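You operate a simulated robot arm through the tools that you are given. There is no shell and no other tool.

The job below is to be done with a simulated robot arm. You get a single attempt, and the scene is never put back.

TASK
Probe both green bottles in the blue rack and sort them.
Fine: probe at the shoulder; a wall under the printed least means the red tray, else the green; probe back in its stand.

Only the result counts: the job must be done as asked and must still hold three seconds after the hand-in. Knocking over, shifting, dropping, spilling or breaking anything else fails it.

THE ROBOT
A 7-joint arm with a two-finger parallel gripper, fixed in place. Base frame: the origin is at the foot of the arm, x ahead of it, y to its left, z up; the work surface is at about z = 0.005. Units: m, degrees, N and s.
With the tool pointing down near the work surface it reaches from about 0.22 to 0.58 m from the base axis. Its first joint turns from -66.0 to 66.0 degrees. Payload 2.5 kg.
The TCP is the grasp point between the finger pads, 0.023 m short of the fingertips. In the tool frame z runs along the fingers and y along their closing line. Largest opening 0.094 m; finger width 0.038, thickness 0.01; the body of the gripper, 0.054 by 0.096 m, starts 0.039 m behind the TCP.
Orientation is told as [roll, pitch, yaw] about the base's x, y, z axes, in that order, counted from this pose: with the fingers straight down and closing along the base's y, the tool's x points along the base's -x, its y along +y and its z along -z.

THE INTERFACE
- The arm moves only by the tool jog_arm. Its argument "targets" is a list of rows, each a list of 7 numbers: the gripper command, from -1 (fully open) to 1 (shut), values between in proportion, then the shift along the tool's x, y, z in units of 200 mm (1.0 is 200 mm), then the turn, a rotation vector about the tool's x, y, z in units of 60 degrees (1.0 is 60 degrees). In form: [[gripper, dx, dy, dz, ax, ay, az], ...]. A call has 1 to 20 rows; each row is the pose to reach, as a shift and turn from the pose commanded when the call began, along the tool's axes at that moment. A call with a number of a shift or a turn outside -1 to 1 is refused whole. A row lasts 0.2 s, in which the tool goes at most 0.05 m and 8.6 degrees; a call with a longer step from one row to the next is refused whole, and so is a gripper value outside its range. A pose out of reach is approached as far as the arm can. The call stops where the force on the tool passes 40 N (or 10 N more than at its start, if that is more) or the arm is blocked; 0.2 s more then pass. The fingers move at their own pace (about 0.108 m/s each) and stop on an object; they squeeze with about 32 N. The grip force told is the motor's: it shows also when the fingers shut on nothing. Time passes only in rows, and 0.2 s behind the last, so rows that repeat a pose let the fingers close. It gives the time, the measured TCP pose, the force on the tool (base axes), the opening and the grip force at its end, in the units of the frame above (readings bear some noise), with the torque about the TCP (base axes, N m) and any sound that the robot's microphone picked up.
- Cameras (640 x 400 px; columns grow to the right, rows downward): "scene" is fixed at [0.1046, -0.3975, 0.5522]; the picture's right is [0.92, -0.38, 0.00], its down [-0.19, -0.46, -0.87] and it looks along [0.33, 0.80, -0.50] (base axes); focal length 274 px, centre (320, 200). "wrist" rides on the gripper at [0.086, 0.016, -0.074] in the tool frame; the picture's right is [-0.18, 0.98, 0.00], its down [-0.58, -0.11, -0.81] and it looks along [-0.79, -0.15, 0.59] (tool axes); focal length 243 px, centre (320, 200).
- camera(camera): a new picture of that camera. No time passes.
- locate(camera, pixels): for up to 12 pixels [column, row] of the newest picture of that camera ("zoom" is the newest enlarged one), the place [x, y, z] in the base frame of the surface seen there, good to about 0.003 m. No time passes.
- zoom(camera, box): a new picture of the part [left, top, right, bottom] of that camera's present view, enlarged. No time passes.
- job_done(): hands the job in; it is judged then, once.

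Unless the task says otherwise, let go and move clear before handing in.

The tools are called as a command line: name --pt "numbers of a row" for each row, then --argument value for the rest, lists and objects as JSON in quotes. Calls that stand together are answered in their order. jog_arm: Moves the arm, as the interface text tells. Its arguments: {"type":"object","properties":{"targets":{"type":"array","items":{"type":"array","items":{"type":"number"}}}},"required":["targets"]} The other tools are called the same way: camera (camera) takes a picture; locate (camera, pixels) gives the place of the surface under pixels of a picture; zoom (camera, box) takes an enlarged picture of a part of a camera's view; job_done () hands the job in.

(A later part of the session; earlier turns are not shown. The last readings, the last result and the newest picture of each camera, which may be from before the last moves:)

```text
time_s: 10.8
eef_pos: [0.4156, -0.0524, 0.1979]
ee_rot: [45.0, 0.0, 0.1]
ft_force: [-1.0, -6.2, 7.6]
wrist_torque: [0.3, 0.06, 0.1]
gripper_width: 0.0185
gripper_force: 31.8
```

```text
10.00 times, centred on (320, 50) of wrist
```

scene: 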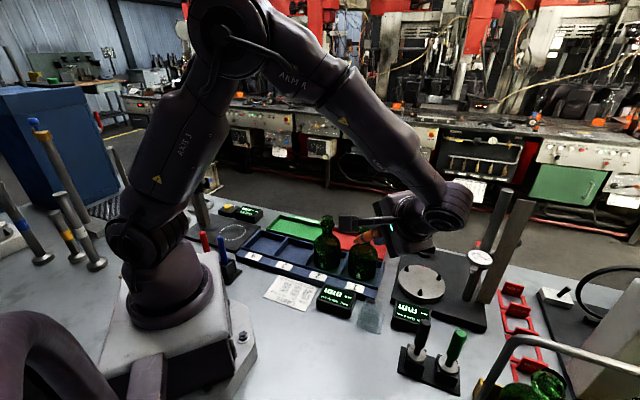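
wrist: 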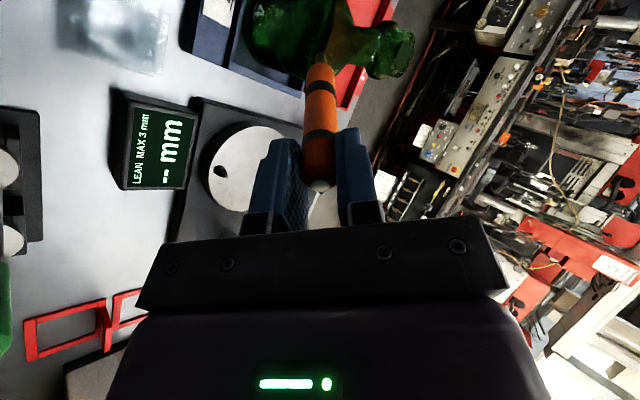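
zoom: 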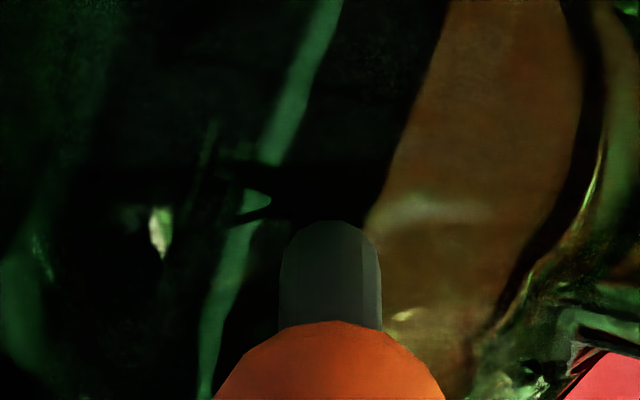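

The display at zoomed (245,292) now reads 1.1 mm and the force is about 10 N. I'll confirm with a close zoom, then back off at once.

zoom --camera "scene" --box '[315, 280, 360, 315]'

jog_arm --pt "1 0 0 -0.005 0 0 0"

zoom --camera "scene" --box '[310, 220, 400, 320]'

```text
11.43 times, centred on (338, 298) of scene
```

zoom: 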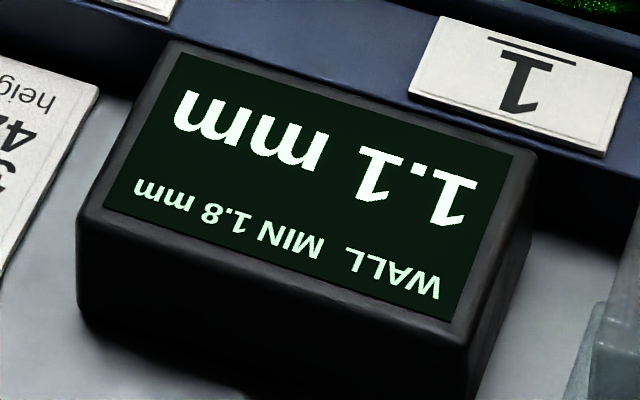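

```text
time_s: 11.2
eef_pos: [0.4163, -0.0527, 0.1962]
ee_rot: [44.9, -0.1, 0.0]
ft_force: [0.5, -4.8, 5.2]
wrist_torque: [0.14, -0.01, -0.01]
gripper_width: 0.0184
gripper_force: 31.8
```

```text
4.00 times, centred on (355, 270) of scene
```

zoom: 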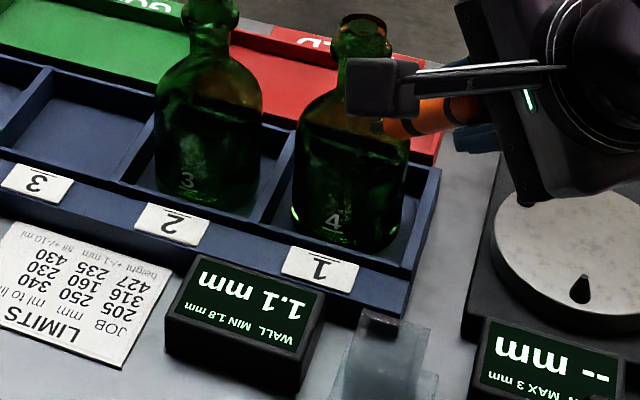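

1.1 mm is confirmed for the slot-1 bottle (below 1.8, so red tray). I'll back the probe off 2.5 cm along its axis and check the bottle stands as before.

jog_arm --pt "1 0 0 -0.01 0 0 0" --pt "1 0 0 -0.03 0 0 0" --pt "1 0 0 -0.07 0 0 0" --pt "1 0 0 -0.12 0 0 0" --pt "1 0 0 -0.12 0 0 0"

zoom --camera "scene" --box '[310, 200, 430, 320]'

camera --camera "wrist"

```text
time_s: 12.4
eef_pos: [0.417, -0.0696, 0.2135]
ee_rot: [44.9, 0.0, 0.0]
ft_force: [0.3, -0.1, 0.5]
wrist_torque: [-0.03, -0.01, 0.02]
gripper_width: 0.0186
gripper_force: 31.7
```

```text
3.33 times, centred on (370, 260) of scene
```

zoom: 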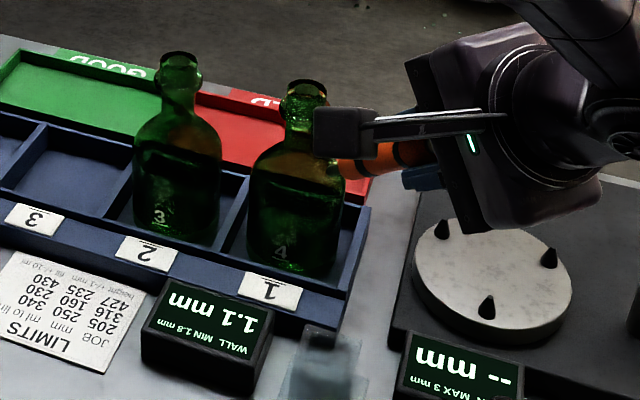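

```text
taken
```

wrist: 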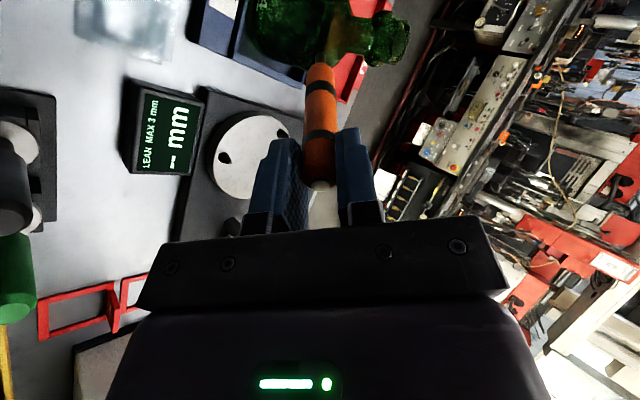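

The bottle stands unmoved and the display holds "1.1 mm"; the probe hasn't slid further (cap still at (318,186)). Next I move across in x in front of the rack and then forward to about 15 mm short of the slot-2 bottle's shoulder.

jog_arm --pt "1 0.1 0 0 0 0 0" --pt "1 0.2 0 0 0 0 0" --pt "1 0.3 0 0 0 0 0" --pt "1 0.3535 0 0 0 0 0" --pt "1 0.3535 0.06 0.07 0 0 0" --pt "1 0.3535 0.12 0.14 0 0 0" --pt "1 0.3535 0.18 0.21 0 0 0" --pt "1 0.3535 0.249 0.292 0 0 0" --pt "1 0.3535 0.249 0.292 0 0 0"

camera --camera "wrist"

zoom --camera "wrist" --box '[240, 0, 420, 110]'

camera --camera "scene"

```text
time_s: 14.4
eef_pos: [0.3453, 0.0076, 0.2062]
ee_rot: [44.9, -0.1, 0.0]
ft_force: [-1.1, -0.1, 0.2]
wrist_torque: [-0.01, -0.03, 0.01]
gripper_width: 0.0181
gripper_force: 31.8
```

```text
taken
```

wrist: 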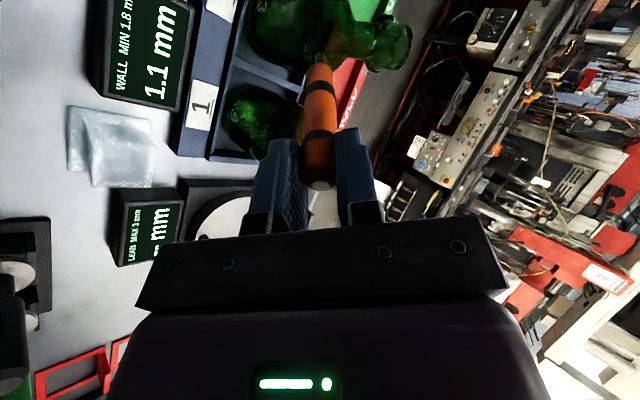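

```text
3.56 times, centred on (330, 55) of wrist
```

zoom: 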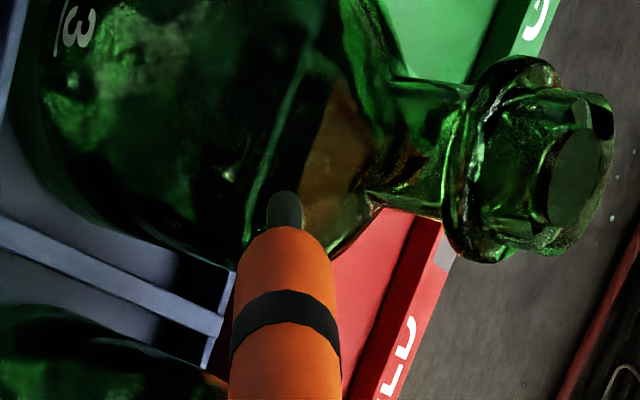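

```text
taken
```

scene: 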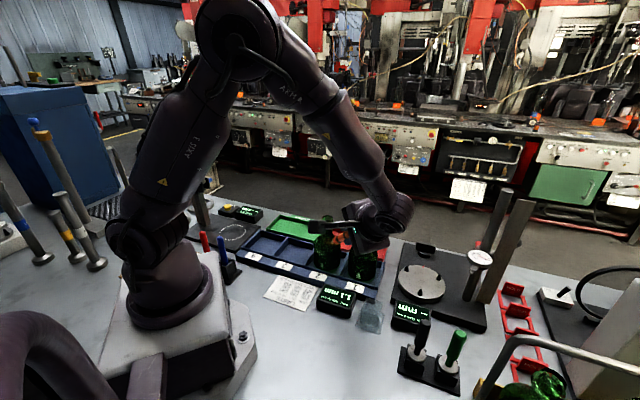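

The probe now faces the slot-2 bottle ("3") in the same way as before, with the tip at zoomed (285,195). I'll locate the gap then creep in.

locate --camera "wrist" --pixels '[[317.5, 53], [317.5, 57], [317.5, 48], [325, 53], [330, 58], [340, 50], [345, 55]]'

jog_arm --pt "1 0 0 0.01 0 0 0" --pt "1 0 0 0.02 0 0 0" --pt "1 0 0 0.03 0 0 0"

zoom --camera "wrist" --box '[240, 0, 420, 110]'

```text
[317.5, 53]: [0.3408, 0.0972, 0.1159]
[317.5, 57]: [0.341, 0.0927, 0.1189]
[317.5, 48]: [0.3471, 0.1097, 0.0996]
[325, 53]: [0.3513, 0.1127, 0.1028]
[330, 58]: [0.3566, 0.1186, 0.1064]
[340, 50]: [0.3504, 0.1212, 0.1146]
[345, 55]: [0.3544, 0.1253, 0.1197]
```

```text
time_s: 15.2
eef_pos: [0.3449, 0.0096, 0.2024]
ee_rot: [45.0, 0.1, 0.1]
ft_force: [-0.8, -1.1, -0.7]
wrist_torque: [0.01, 0.01, -0.03]
gripper_width: 0.0185
gripper_force: 31.8
```

```text
3.56 times, centred on (330, 55) of wrist
```

zoom: 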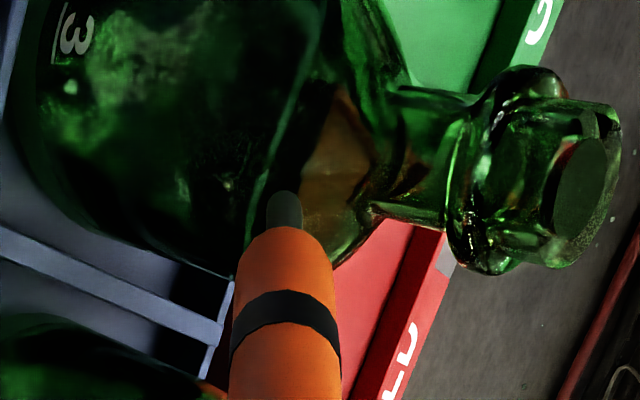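

The gap was about 17 mm and I've used 6 mm with no contact. I'll creep 5 mm more.

jog_arm --pt "1 0 0 0.005 0 0 0" --pt "1 0 0 0.01 0 0 0" --pt "1 0 0 0.015 0 0 0" --pt "1 0 0 0.02 0 0 0" --pt "1 0 0 0.025 0 0 0"

zoom --camera "scene" --box '[300, 220, 390, 320]'

zoom --camera "wrist" --box '[240, 0, 420, 110]'

```text
time_s: 16.4
eef_pos: [0.3464, 0.0144, 0.199]
ee_rot: [45.0, 0.0, 0.0]
ft_force: [0.9, 0.2, -0.4]
wrist_torque: [-0.01, -0.02, -0.04]
gripper_width: 0.0183
gripper_force: 32.0
```

```text
4.00 times, centred on (345, 270) of scene
```

zoom: 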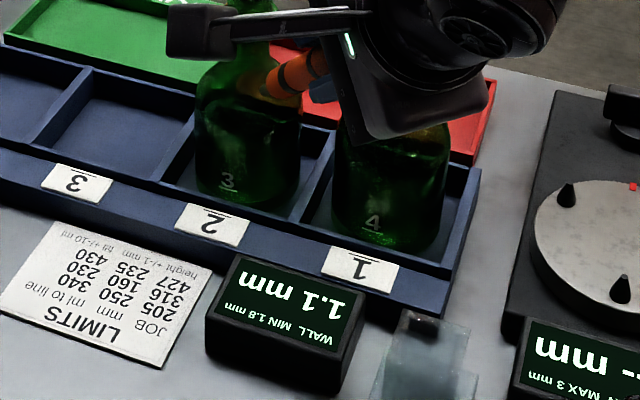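

```text
3.56 times, centred on (330, 55) of wrist
```

zoom: 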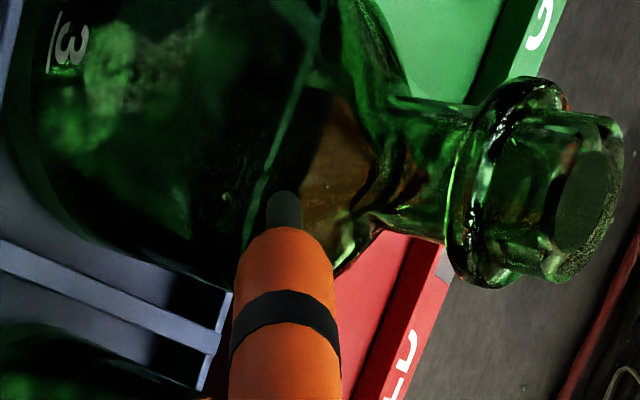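

Still no contact (force under 1 N), display unchanged at 1.1. I'll creep in another 2 mm.

jog_arm --pt "1 0 0 0.005 0 0 0" --pt "1 0 0 0.01 0 0 0"

zoom --camera "scene" --box '[300, 220, 390, 320]'

```text
time_s: 17.0
eef_pos: [0.3449, 0.0168, 0.1976]
ee_rot: [45.1, 0.0, 0.1]
ft_force: [-0.2, -0.8, 0.0]
wrist_torque: [0.01, 0.02, -0.04]
gripper_width: 0.0183
gripper_force: 31.7
```

```text
4.00 times, centred on (345, 270) of scene
```

zoom: 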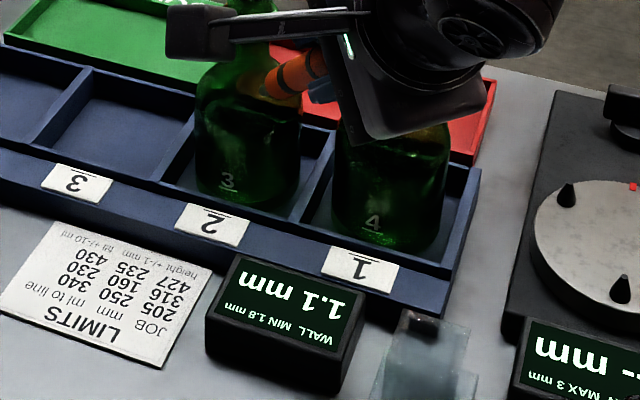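

No contact yet and the force is still under 1 N. I'll go 1 mm at a time from here.

jog_arm --pt "1 0 0 0.005 0 0 0"

zoom --camera "scene" --box '[300, 220, 390, 320]'

```text
time_s: 17.4
eef_pos: [0.3443, 0.0176, 0.1978]
ee_rot: [45.0, 0.1, 0.1]
ft_force: [-0.1, -0.6, -0.4]
wrist_torque: [-0.03, -0.02, -0.01]
gripper_width: 0.0186
gripper_force: 32.1
```

```text
4.00 times, centred on (345, 270) of scene
```

zoom: 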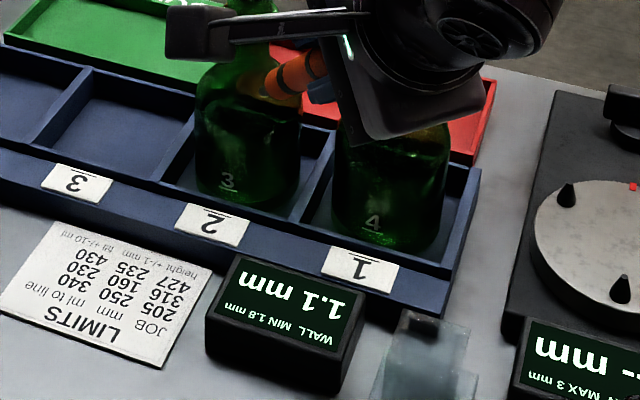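

jog_arm --pt "1 0 0 0.005 0 0 0"

zoom --camera "wrist" --box '[240, 0, 420, 110]'

zoom --camera "scene" --box '[300, 220, 390, 320]'

```text
time_s: 17.8
eef_pos: [0.346, 0.0166, 0.1965]
ee_rot: [45.0, 0.0, 0.1]
ft_force: [-0.1, -0.4, -0.5]
wrist_torque: [-0.04, 0.01, 0.01]
gripper_width: 0.0187
gripper_force: 32.1
```

```text
3.56 times, centred on (330, 55) of wrist
```

zoom: 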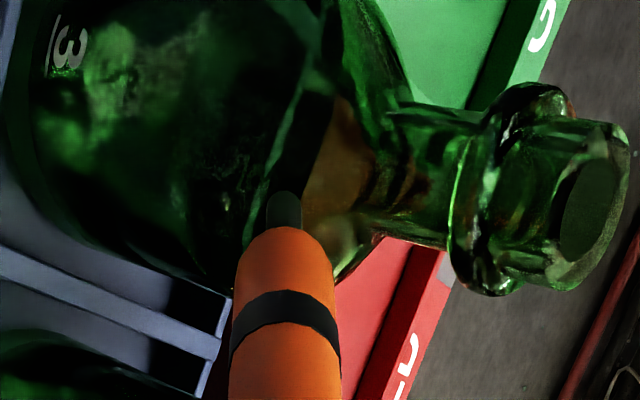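

```text
4.00 times, centred on (345, 270) of scene
```

zoom: 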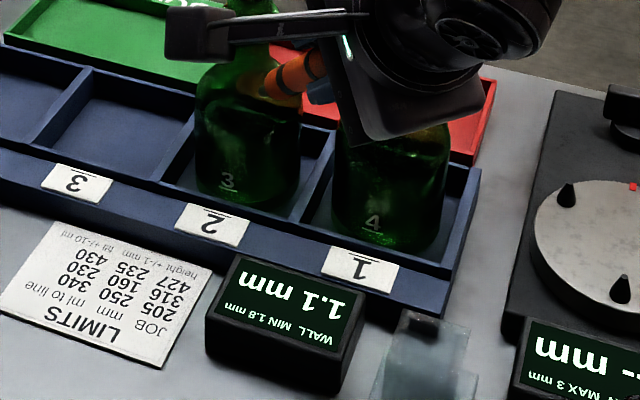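

I'm at the point where contact was predicted, but nothing yet; continuing in 1 mm steps.

jog_arm --pt "1 0 0 0.005 0 0 0"

zoom --camera "scene" --box '[300, 220, 390, 320]'

```text
time_s: 18.2
eef_pos: [0.3454, 0.0168, 0.1959]
ee_rot: [45.0, -0.1, 0.1]
ft_force: [-1.4, -5.2, 6.8]
wrist_torque: [0.23, 0.07, 0.11]
gripper_width: 0.018
gripper_force: 32.3
```

```text
4.00 times, centred on (345, 270) of scene
```

zoom: 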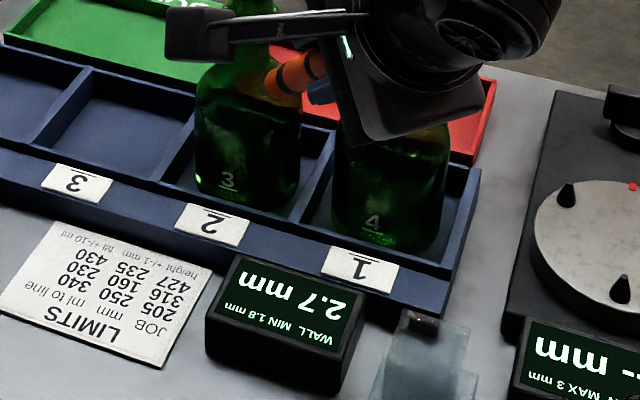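

Contact: the display now reads 2.7 mm at about 8.7 N. I'll confirm with a close zoom and back off 1 mm.

zoom --camera "scene" --box '[315, 280, 360, 315]'

jog_arm --pt "1 0 0 -0.005 0 0 0"

zoom --camera "scene" --box '[300, 220, 390, 320]'

```text
11.43 times, centred on (338, 298) of scene
```

zoom: 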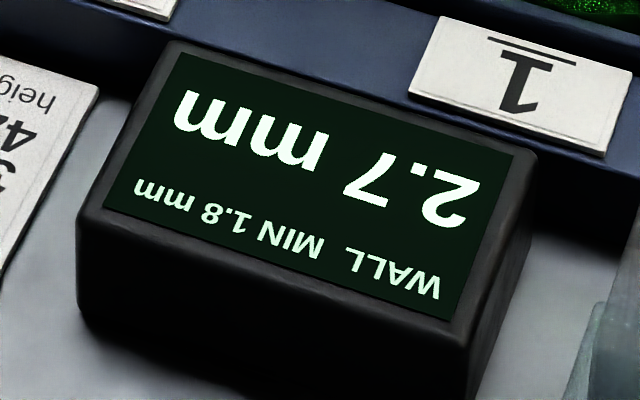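

```text
time_s: 18.6
eef_pos: [0.3454, 0.0162, 0.1968]
ee_rot: [45.0, 0.0, 0.0]
ft_force: [0.9, 0.0, -0.6]
wrist_torque: [-0.08, -0.05, 0.01]
gripper_width: 0.0184
gripper_force: 31.9
```

```text
4.00 times, centred on (345, 270) of scene
```

zoom: 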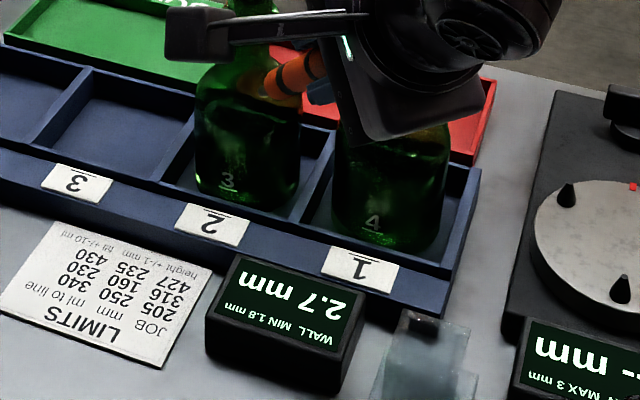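

Slot-2 bottle reads 2.7 mm (≥ 1.8, so green tray), and both bottles still stand in place. I'll retreat along the probe axis and then go back above the stand, keeping the tilt for now.

jog_arm --pt "1 0 0 -0.02 0 0 0" --pt "1 0 0 -0.06 0 0 0" --pt "1 0 0 -0.125 0 0 0" --pt "1 -0.02 -0.018 -0.197 0 0 0" --pt "1 -0.042 -0.036 -0.27 0 0 0" --pt "1 -0.065 -0.054 -0.342 0 0 0" --pt "1 -0.087 -0.072 -0.415 0 0 0" --pt "1 -0.1085 -0.088 -0.4867 0 0 0" --pt "1 -0.1085 -0.088 -0.4867 0 0 0"

zoom --camera "wrist" --box '[230, 30, 410, 230]'

zoom --camera "scene" --box '[300, 200, 430, 330]'

```text
time_s: 20.6
eef_pos: [0.367, -0.0658, 0.2544]
ee_rot: [45.0, 0.0, 0.0]
ft_force: [0.3, -0.3, -0.3]
wrist_torque: [-0.03, 0.02, 0.0]
gripper_width: 0.0186
gripper_force: 31.9
```

```text
2.00 times, centred on (320, 130) of wrist
```

zoom: 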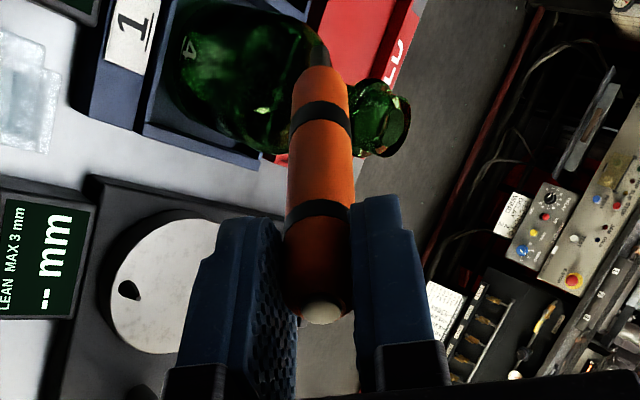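

```text
3.08 times, centred on (365, 265) of scene
```

zoom: 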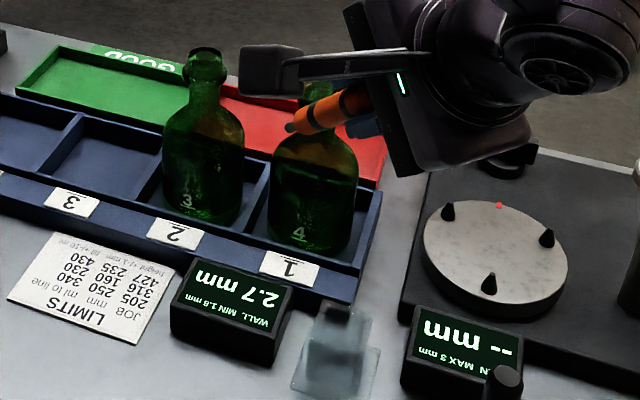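

Both bottles stand, and the probe is unchanged in the grip (cap at zoomed (322,312)). I'll rotate back slowly, 15° first at 3° per row, and check for sliding.

jog_arm --pt "1 0 0 0 0.04 0 0" --pt "1 0 0 0 0.08 0 0" --pt "1 0 0 0 0.12 0 0" --pt "1 0 0 0 0.16 0 0" --pt "1 0 0 0 0.2 0 0" --pt "1 0 0 0 0.25 0 0"

zoom --camera "wrist" --box '[230, 30, 410, 230]'

```text
time_s: 22.0
eef_pos: [0.3674, -0.0643, 0.2538]
ee_rot: [30.1, 0.0, 0.1]
ft_force: [-1.1, 0.4, 0.2]
wrist_torque: [-0.07, -0.02, 0.0]
gripper_width: 0.0185
gripper_force: 32.2
```

```text
2.00 times, centred on (320, 130) of wrist
```

zoom: 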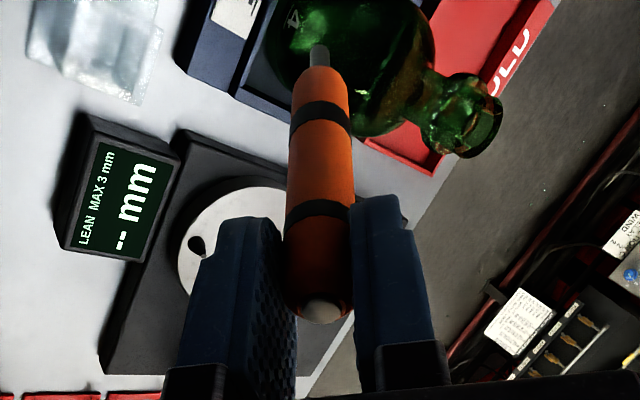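

No sliding (bands and cap in the same pixels). I'll continue another 15° at the same slow pace, then check.

jog_arm --pt "1 0 0 0 0.04 0 0" --pt "1 0 0 0 0.08 0 0" --pt "1 0 0 0 0.12 0 0" --pt "1 0 0 0 0.16 0 0" --pt "1 0 0 0 0.2 0 0" --pt "1 0 0 0 0.25 0 0"

zoom --camera "wrist" --box '[230, 30, 410, 230]'

```text
time_s: 23.4
eef_pos: [0.3675, -0.0638, 0.2537]
ee_rot: [14.8, 0.0, 0.0]
ft_force: [-0.9, -0.2, -0.7]
wrist_torque: [0.0, -0.03, -0.03]
gripper_width: 0.0186
gripper_force: 32.5
```

```text
2.00 times, centred on (320, 130) of wrist
```

zoom: 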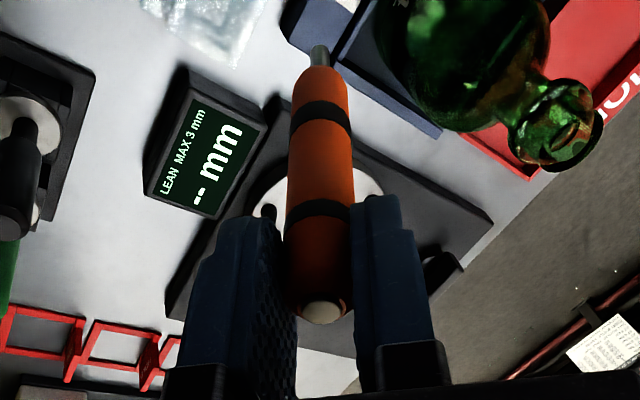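

Still stable. I'll finish the last 15° slowly to vertical.

jog_arm --pt "1 0 0 0 0.04 0 0" --pt "1 0 0 0 0.08 0 0" --pt "1 0 0 0 0.12 0 0" --pt "1 0 0 0 0.16 0 0" --pt "1 0 0 0 0.2 0 0" --pt "1 0 0 0 0.25 0 0" --pt "1 0 0 0 0.25 0 0"

camera --camera "wrist"

zoom --camera "wrist" --box '[230, 0, 410, 200]'

zoom --camera "scene" --box '[330, 230, 430, 340]'

```text
time_s: 25.0
eef_pos: [0.3664, -0.0631, 0.2538]
ee_rot: [-0.1, 0.1, 0.0]
ft_force: [0.1, 0.1, 1.0]
wrist_torque: [0.0, 0.01, -0.02]
gripper_width: 0.0185
gripper_force: 31.6
```

```text
taken
```

wrist: 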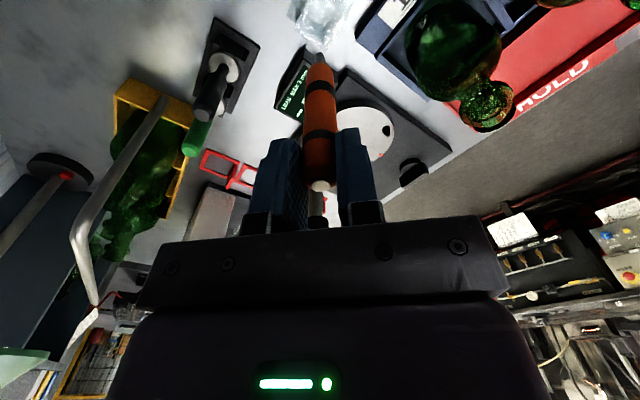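

```text
2.00 times, centred on (320, 100) of wrist
```

zoom: 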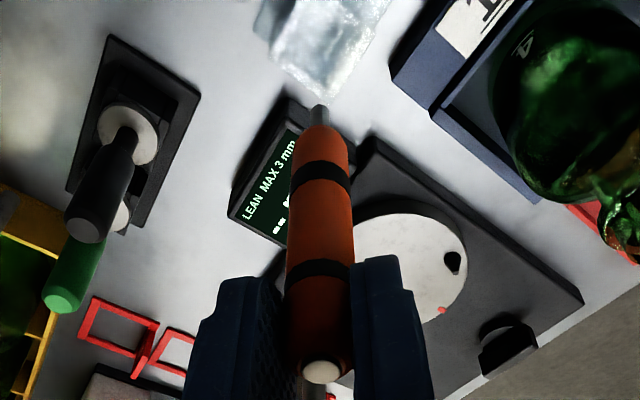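

```text
3.64 times, centred on (380, 285) of scene
```

zoom: 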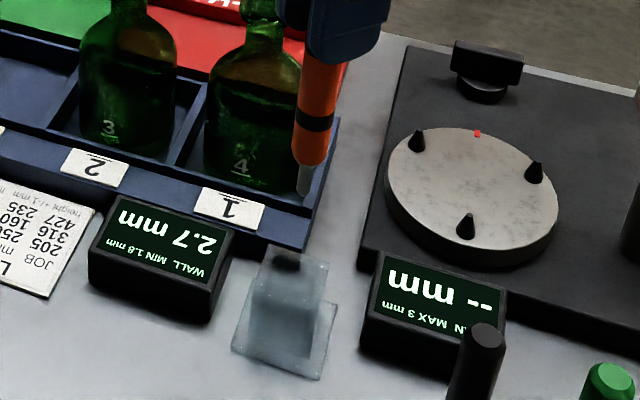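

The probe is upright again and straight in the grip. I'll zoom on the tip and the stand's hole, to check that the tip still lies over the socket.

zoom --camera "scene" --box '[345, 255, 405, 335]'

locate --camera "zoom" --pixels '[[292, 190], [285, 184], [300, 186], [335, 200], [270, 215], [290, 155], [340, 160], [300, 180], [293, 196]]'

zoom --camera "wrist" --box '[270, 0, 370, 80]'

```text
5.00 times, centred on (375, 295) of scene
```

zoom: 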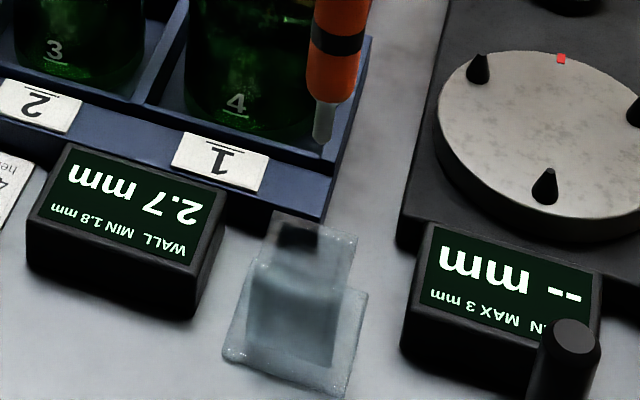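

```text
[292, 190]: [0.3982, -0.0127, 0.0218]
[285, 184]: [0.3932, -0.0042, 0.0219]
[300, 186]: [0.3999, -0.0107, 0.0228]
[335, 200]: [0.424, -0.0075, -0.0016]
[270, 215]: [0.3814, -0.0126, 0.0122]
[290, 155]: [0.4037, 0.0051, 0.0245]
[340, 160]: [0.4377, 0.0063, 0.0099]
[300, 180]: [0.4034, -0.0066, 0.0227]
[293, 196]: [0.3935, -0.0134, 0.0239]
```

```text
5.00 times, centred on (320, 40) of wrist
```

zoom: 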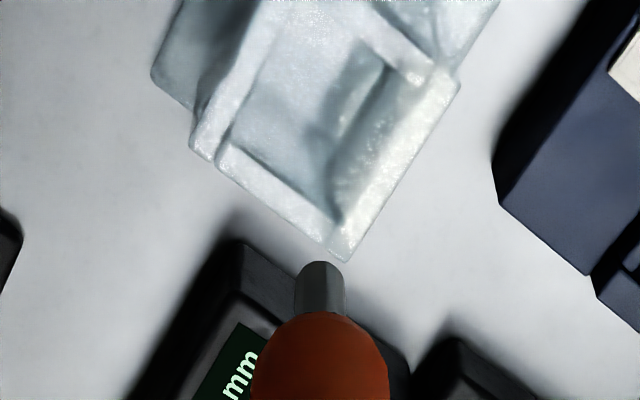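

The clear stand is a square cup; the tool axis projects onto its opening's centre (about zoomed (320,111) vs opening centre (322,117)), so the probe is aligned. I'll lower it straight down to about 6 mm above its resting height.

jog_arm --pt "1 0 0 0.08 0 0 0" --pt "1 0 0 0.16 0 0 0" --pt "1 0 0 0.24 0 0 0" --pt "1 0 0 0.3 0 0 0" --pt "1 0 0 0.35 0 0 0" --pt "1 0 0 0.4 0 0 0" --pt "1 0 0 0.44 0 0 0" --pt "1 0 0 0.48 0 0 0" --pt "1 0 0 0.51 0 0 0" --pt "1 0 0 0.539 0 0 0" --pt "1 0 0 0.539 0 0 0"

camera --camera "wrist"

zoom --camera "scene" --box '[345, 255, 405, 335]'

```text
time_s: 27.4
eef_pos: [0.3669, -0.0634, 0.1473]
ee_rot: [0.0, 0.0, 0.0]
ft_force: [0.6, -0.2, 0.9]
wrist_torque: [0.0, -0.02, 0.02]
gripper_width: 0.0186
gripper_force: 31.9
```

```text
taken
```

wrist: 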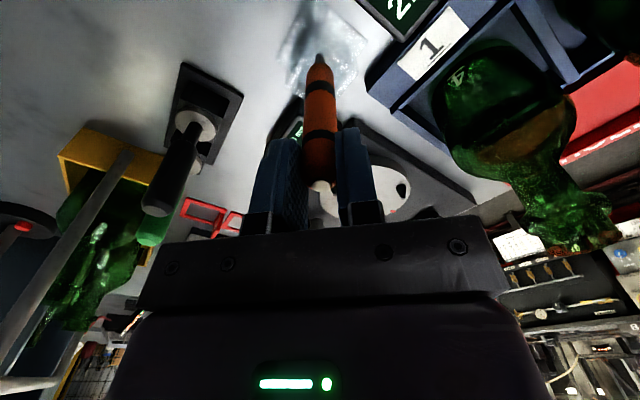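

```text
5.00 times, centred on (375, 295) of scene
```

zoom: 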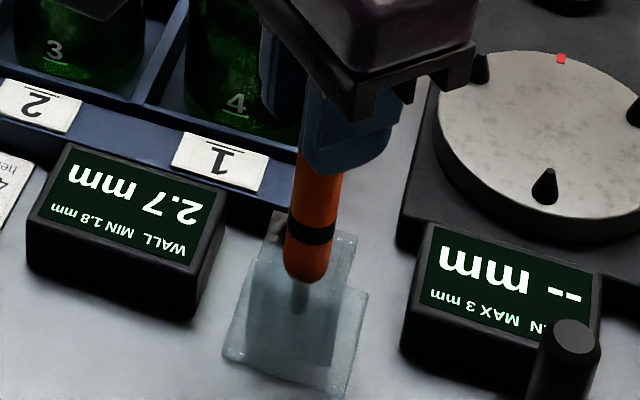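

The tip is inside the cup; the orange body's lower end at scene row ~311 nearly matches its original row (311.7), so it's about 2 mm above rest. I'll lower 1 mm at a time and watch the force.

jog_arm --pt "1 0 0 0.005 0 0 0"

jog_arm --pt "1 0 0 0.005 0 0 0"

```text
time_s: 27.8
eef_pos: [0.3669, -0.0645, 0.1453]
ee_rot: [0.0, -0.1, 0.0]
ft_force: [-0.3, 0.4, -0.2]
wrist_torque: [0.03, -0.01, 0.0]
gripper_width: 0.0184
gripper_force: 32.4
```

```text
time_s: 28.2
eef_pos: [0.3666, -0.0648, 0.1437]
ee_rot: [0.0, 0.0, 0.0]
ft_force: [-0.4, 0.9, 0.3]
wrist_torque: [-0.01, -0.02, -0.01]
gripper_width: 0.0186
gripper_force: 31.7
```

No resting force yet at z≈0.144. Two more 1 mm steps.

jog_arm --pt "1 0 0 0.005 0 0 0"

jog_arm --pt "1 0 0 0.005 0 0 0"

zoom --camera "scene" --box '[345, 255, 405, 335]'

```text
time_s: 28.6
eef_pos: [0.3681, -0.0639, 0.1426]
ee_rot: [0.0, 0.0, -0.1]
ft_force: [0.9, 0.1, 0.4]
wrist_torque: [0.01, -0.03, 0.0]
gripper_width: 0.0183
gripper_force: 32.4
```

```text
time_s: 29.0
eef_pos: [0.3677, -0.0636, 0.1409]
ee_rot: [0.0, -0.1, 0.0]
ft_force: [0.1, 0.5, -0.1]
wrist_torque: [-0.05, 0.03, -0.04]
gripper_width: 0.0184
gripper_force: 31.7
```

```text
5.00 times, centred on (375, 295) of scene
```

zoom: 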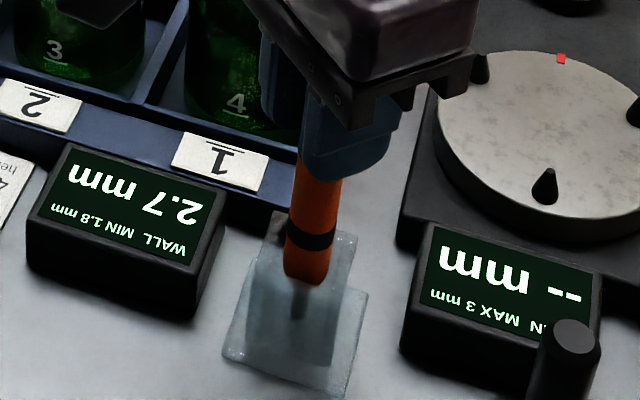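

Still no resting force at z≈0.141; the expected resting height is about 0.139–0.140. I'll continue in 1 mm steps.

jog_arm --pt "1 0 0 0.005 0 0 0"

jog_arm --pt "1 0 0 0.005 0 0 0"

```text
time_s: 29.4
eef_pos: [0.3679, -0.0637, 0.1417]
ee_rot: [0.0, 0.0, 0.1]
ft_force: [0.0, 1.1, 0.2]
wrist_torque: [-0.01, 0.04, 0.0]
gripper_width: 0.0186
gripper_force: 32.0
```

```text
time_s: 29.8
eef_pos: [0.3669, -0.0647, 0.1396]
ee_rot: [-0.1, 0.0, 0.0]
ft_force: [-0.6, 0.6, 0.2]
wrist_torque: [-0.02, 0.02, -0.02]
gripper_width: 0.0185
gripper_force: 31.4
```

jog_arm --pt "1 0 0 0.005 0 0 0"

zoom --camera "scene" --box '[345, 255, 405, 335]'

zoom --camera "wrist" --box '[250, 0, 400, 220]'

```text
time_s: 30.2
eef_pos: [0.3665, -0.0653, 0.139]
ee_rot: [-0.1, 0.0, 0.0]
ft_force: [-0.4, 0.8, 4.2]
wrist_torque: [0.05, 0.14, -0.01]
gripper_width: 0.0185
gripper_force: 32.0
```

```text
5.00 times, centred on (375, 295) of scene
```

zoom: 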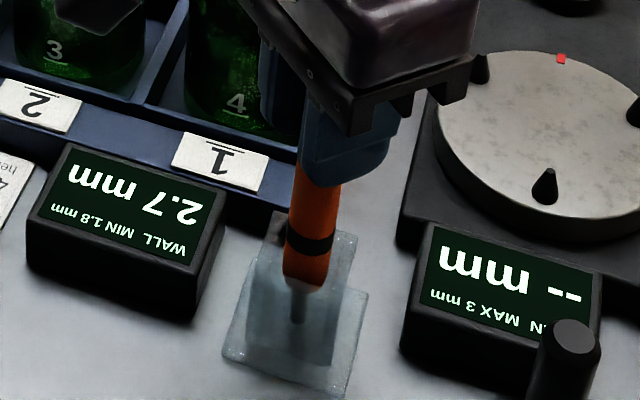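

```text
1.82 times, centred on (325, 110) of wrist
```

zoom: 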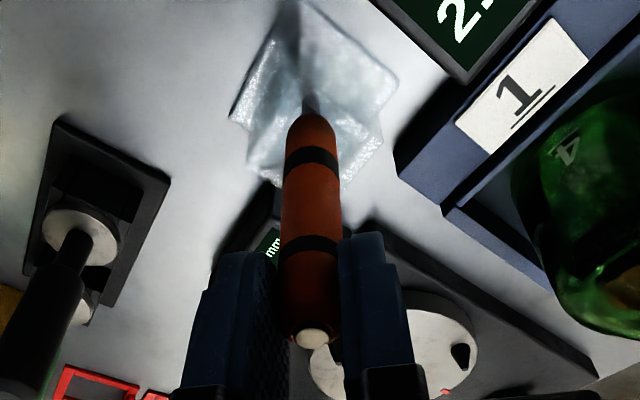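

The tip has met the stand's floor (4.2 N up), so the probe is seated. I'll open the fingers a little and see that it stays upright.

jog_arm --pt "0.4 0 0 0 0 0 0" --pt "0.2 0 0 0 0 0 0" --pt "-0.2 0 0 0 0 0 0" --pt "-0.2 0 0 0 0 0 0"

camera --camera "wrist"

zoom --camera "scene" --box '[345, 255, 405, 335]'

```text
time_s: 31.2
eef_pos: [0.367, -0.0651, 0.1388]
ee_rot: [0.0, 0.1, 0.0]
ft_force: [1.0, -0.2, -0.7]
wrist_torque: [0.01, 0.0, 0.03]
gripper_width: 0.0565
gripper_force: 0.0
```

```text
taken
```

wrist: 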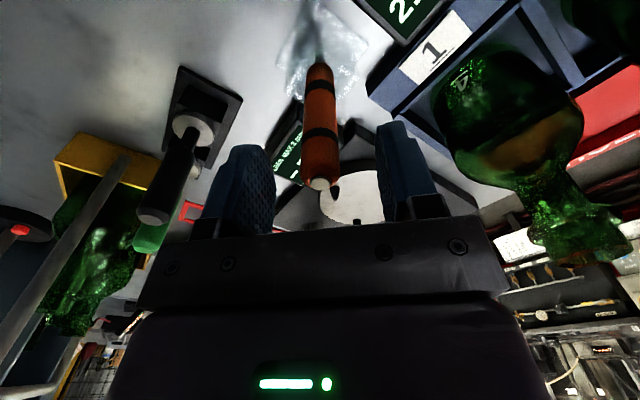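

```text
5.00 times, centred on (375, 295) of scene
```

zoom: 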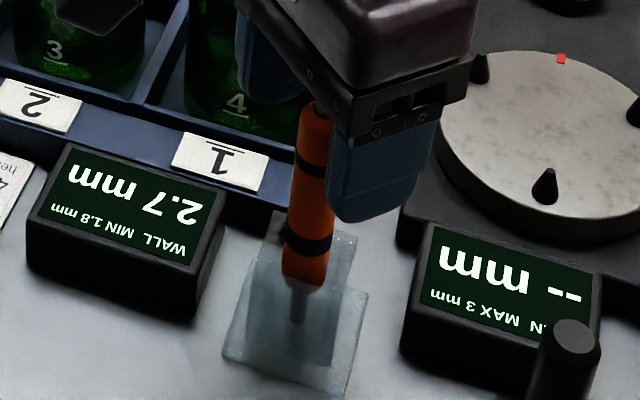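

The probe stands on its own in the stand. I'll rise straight up 0.16 m clear of it and check.

jog_arm --pt "-0.2 0 0 -0.1 0 0 0" --pt "-0.4 0 0 -0.25 0 0 0" --pt "-1 0 0 -0.45 0 0 0" --pt "-1 0 0 -0.65 0 0 0" --pt "-1 0 0 -0.805 0 0 0" --pt "-1 0 0 -0.805 0 0 0"

camera --camera "scene"

zoom --camera "scene" --box '[340, 262, 400, 340]'

camera --camera "wrist"

```text
time_s: 32.6
eef_pos: [0.3673, -0.0649, 0.3001]
ee_rot: [0.0, 0.1, 0.0]
ft_force: [-0.7, -0.7, 0.1]
wrist_torque: [0.01, -0.01, -0.03]
gripper_width: 0.094
gripper_force: 0.0
```

```text
taken
```

scene: 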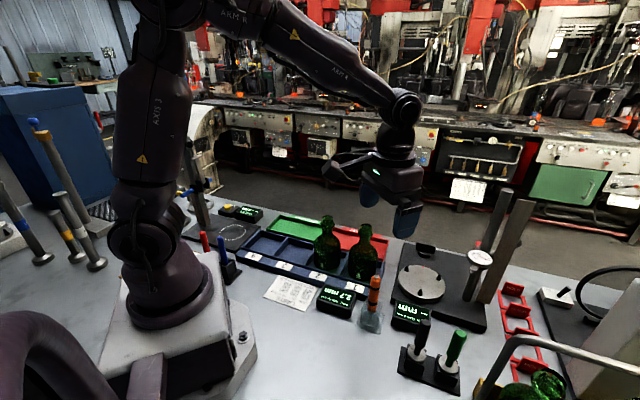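

```text
5.13 times, centred on (370, 301) of scene
```

zoom: 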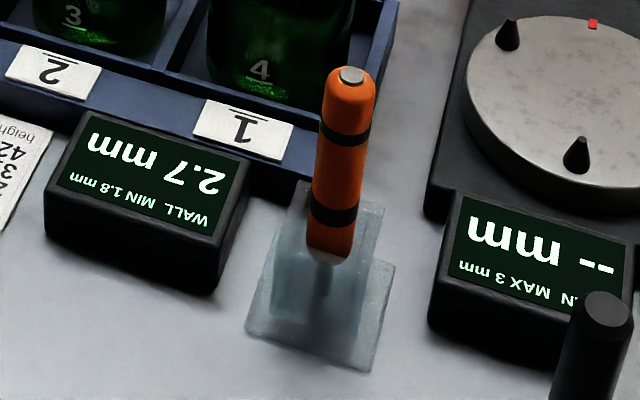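

```text
taken
```

wrist: 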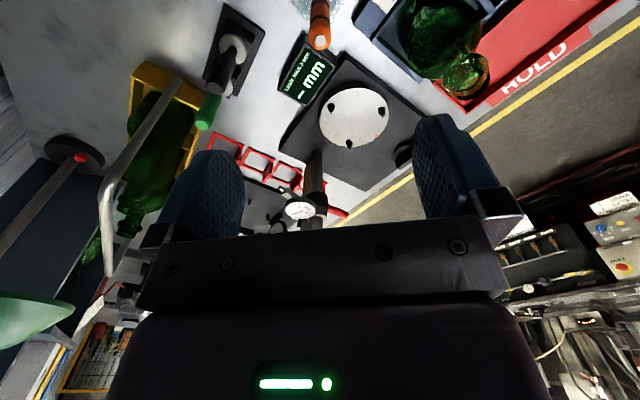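

The probe is back exactly as it was at the start. Now for sorting: slot-2 bottle (2.7 mm) goes to green first, so I move above it with the fingers' closing line turned across the rack (yaw -45°), and check for obstacles near the green tray.

jog_arm --pt "-1 0.0175 0.166 0.033 0 0 0.125" --pt "-1 0.035 0.332 0.067 0 0 0.25" --pt "-1 0.0525 0.498 0.1 0 0 0.375" --pt "-1 0.07 0.664 0.133 0 0 0.5" --pt "-1 0.0875 0.83 0.167 0 0 0.625" --pt "-1 0.105 0.995 0.2 0 0 0.75" --pt "-1 0.105 0.995 0.2 0 0 0.75"

camera --camera "wrist"

camera --camera "scene"

```text
time_s: 34.2
eef_pos: [0.3452, 0.1334, 0.2606]
ee_rot: [-0.1, 0.0, -45.0]
ft_force: [-0.4, -0.6, -0.1]
wrist_torque: [0.01, -0.02, 0.02]
gripper_width: 0.0939
gripper_force: 0.0
```

```text
taken
```

wrist: 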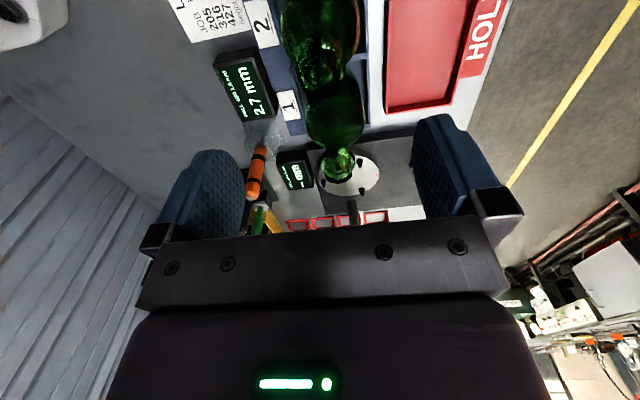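

```text
taken
```

scene: 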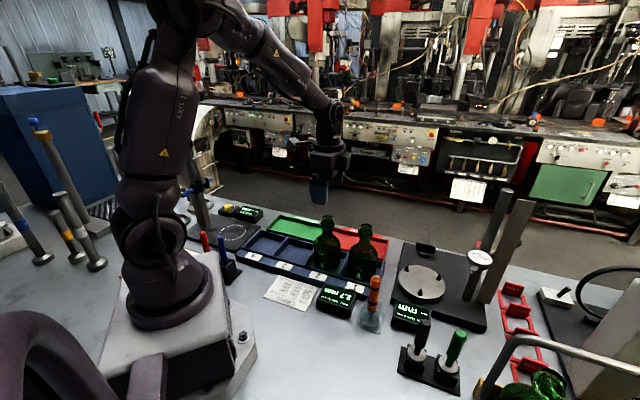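

The view now looks along the rack, with the slot-2 bottle's mouth near wrist (320,75) below the TCP. I'll zoom in and locate its rim and bead, plus the obstacles near the green tray.

zoom --camera "wrist" --box '[250, 0, 410, 130]'

locate --camera "zoom" --pixels '[[240, 185], [260, 185], [220, 185], [240, 200], [240, 170], [265, 200], [215, 200], [240, 220], [240, 250], [350, 320], [330, 180], [100, 150]]'

locate --camera "scene" --pixels '[[200, 160], [200, 180], [200, 200], [198, 235], [183, 190], [212, 185], [240, 210], [228, 206], [247, 218], [218, 230], [250, 240], [232, 270]]'

```text
3.08 times, centred on (330, 65) of wrist
```

zoom: 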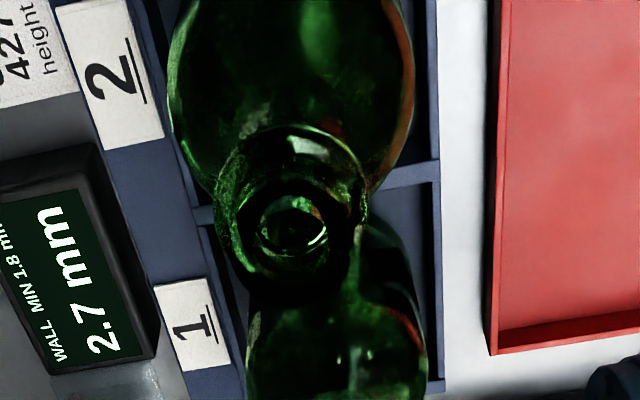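

```text
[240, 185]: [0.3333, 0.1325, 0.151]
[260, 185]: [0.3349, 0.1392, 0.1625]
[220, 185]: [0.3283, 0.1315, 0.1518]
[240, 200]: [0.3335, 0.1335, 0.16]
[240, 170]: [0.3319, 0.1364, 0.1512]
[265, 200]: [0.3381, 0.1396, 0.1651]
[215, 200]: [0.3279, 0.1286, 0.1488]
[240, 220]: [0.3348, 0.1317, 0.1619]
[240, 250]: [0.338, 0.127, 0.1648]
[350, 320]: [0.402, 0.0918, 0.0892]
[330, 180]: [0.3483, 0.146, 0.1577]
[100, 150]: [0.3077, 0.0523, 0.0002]
```

```text
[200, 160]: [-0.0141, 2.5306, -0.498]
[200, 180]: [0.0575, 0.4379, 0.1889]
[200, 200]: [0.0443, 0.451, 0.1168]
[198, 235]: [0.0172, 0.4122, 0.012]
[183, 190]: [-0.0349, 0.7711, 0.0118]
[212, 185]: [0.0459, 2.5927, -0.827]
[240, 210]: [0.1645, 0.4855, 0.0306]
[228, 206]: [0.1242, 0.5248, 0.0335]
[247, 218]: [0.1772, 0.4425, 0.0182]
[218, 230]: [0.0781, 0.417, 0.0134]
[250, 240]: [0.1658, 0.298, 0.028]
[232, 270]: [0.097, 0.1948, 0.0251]
```

The slot-2 bottle's mouth is centred near zoomed (294,228), a bit to the right of where I guessed. I'll locate points around its lip.

zoom --camera "wrist" --box '[290, 30, 350, 100]'

locate --camera "zoom" --pixels '[[330, 180], [330, 195], [330, 320], [330, 335], [235, 265], [250, 265], [420, 250], [405, 255], [265, 215], [390, 200], [270, 310], [395, 310]]'

```text
5.71 times, centred on (320, 65) of wrist
```

zoom: 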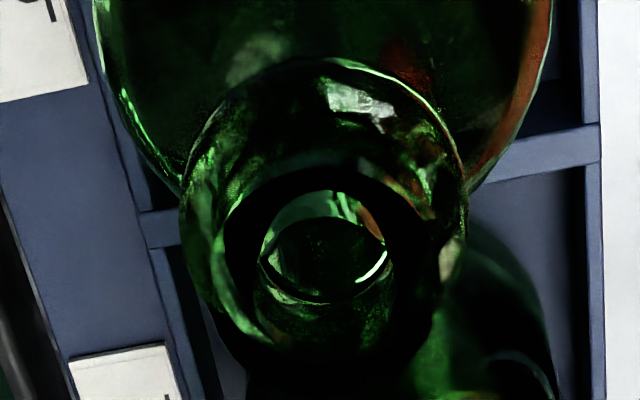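

```text
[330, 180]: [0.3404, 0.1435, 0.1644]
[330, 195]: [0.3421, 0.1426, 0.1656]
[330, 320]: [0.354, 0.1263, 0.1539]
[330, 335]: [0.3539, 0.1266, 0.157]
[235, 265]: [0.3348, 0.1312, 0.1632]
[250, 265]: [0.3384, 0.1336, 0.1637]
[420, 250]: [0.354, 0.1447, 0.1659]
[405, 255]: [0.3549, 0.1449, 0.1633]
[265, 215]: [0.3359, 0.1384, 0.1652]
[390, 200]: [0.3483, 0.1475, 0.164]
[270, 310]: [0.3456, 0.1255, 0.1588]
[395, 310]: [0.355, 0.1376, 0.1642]
```

The slot-2 bottle's axis comes out at (0.346,0.1355). Before grasping, I'll look at the trays from their left end to get their walls precisely.

jog_arm --pt "-1 0.137 0.0715 -0.043 0 0 0" --pt "-1 0.274 0.143 -0.086 0 0 0" --pt "-1 0.411 0.2145 -0.129 0 0 0" --pt "-1 0.549 0.286 -0.171 0 0 0" --pt "-1 0.686 0.3575 -0.214 0 0 0" --pt "-1 0.823 0.429 -0.257 0 0 0" --pt "-1 0.96 0.5006 -0.3 0 0 0" --pt "-1 0.96 0.5006 -0.3 0 0 0"

camera --camera "wrist"

```text
time_s: 36.0
eef_pos: [0.279, 0.342, 0.3188]
ee_rot: [0.0, 0.0, -45.0]
ft_force: [-0.3, 0.3, -0.7]
wrist_torque: [0.01, 0.0, 0.03]
gripper_width: 0.0938
gripper_force: 0.0
```

```text
taken
```

wrist: 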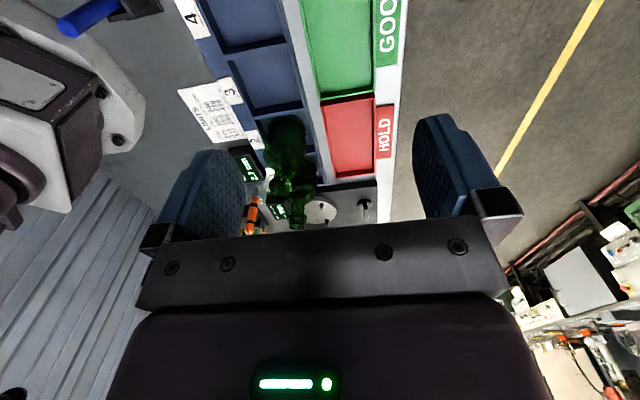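

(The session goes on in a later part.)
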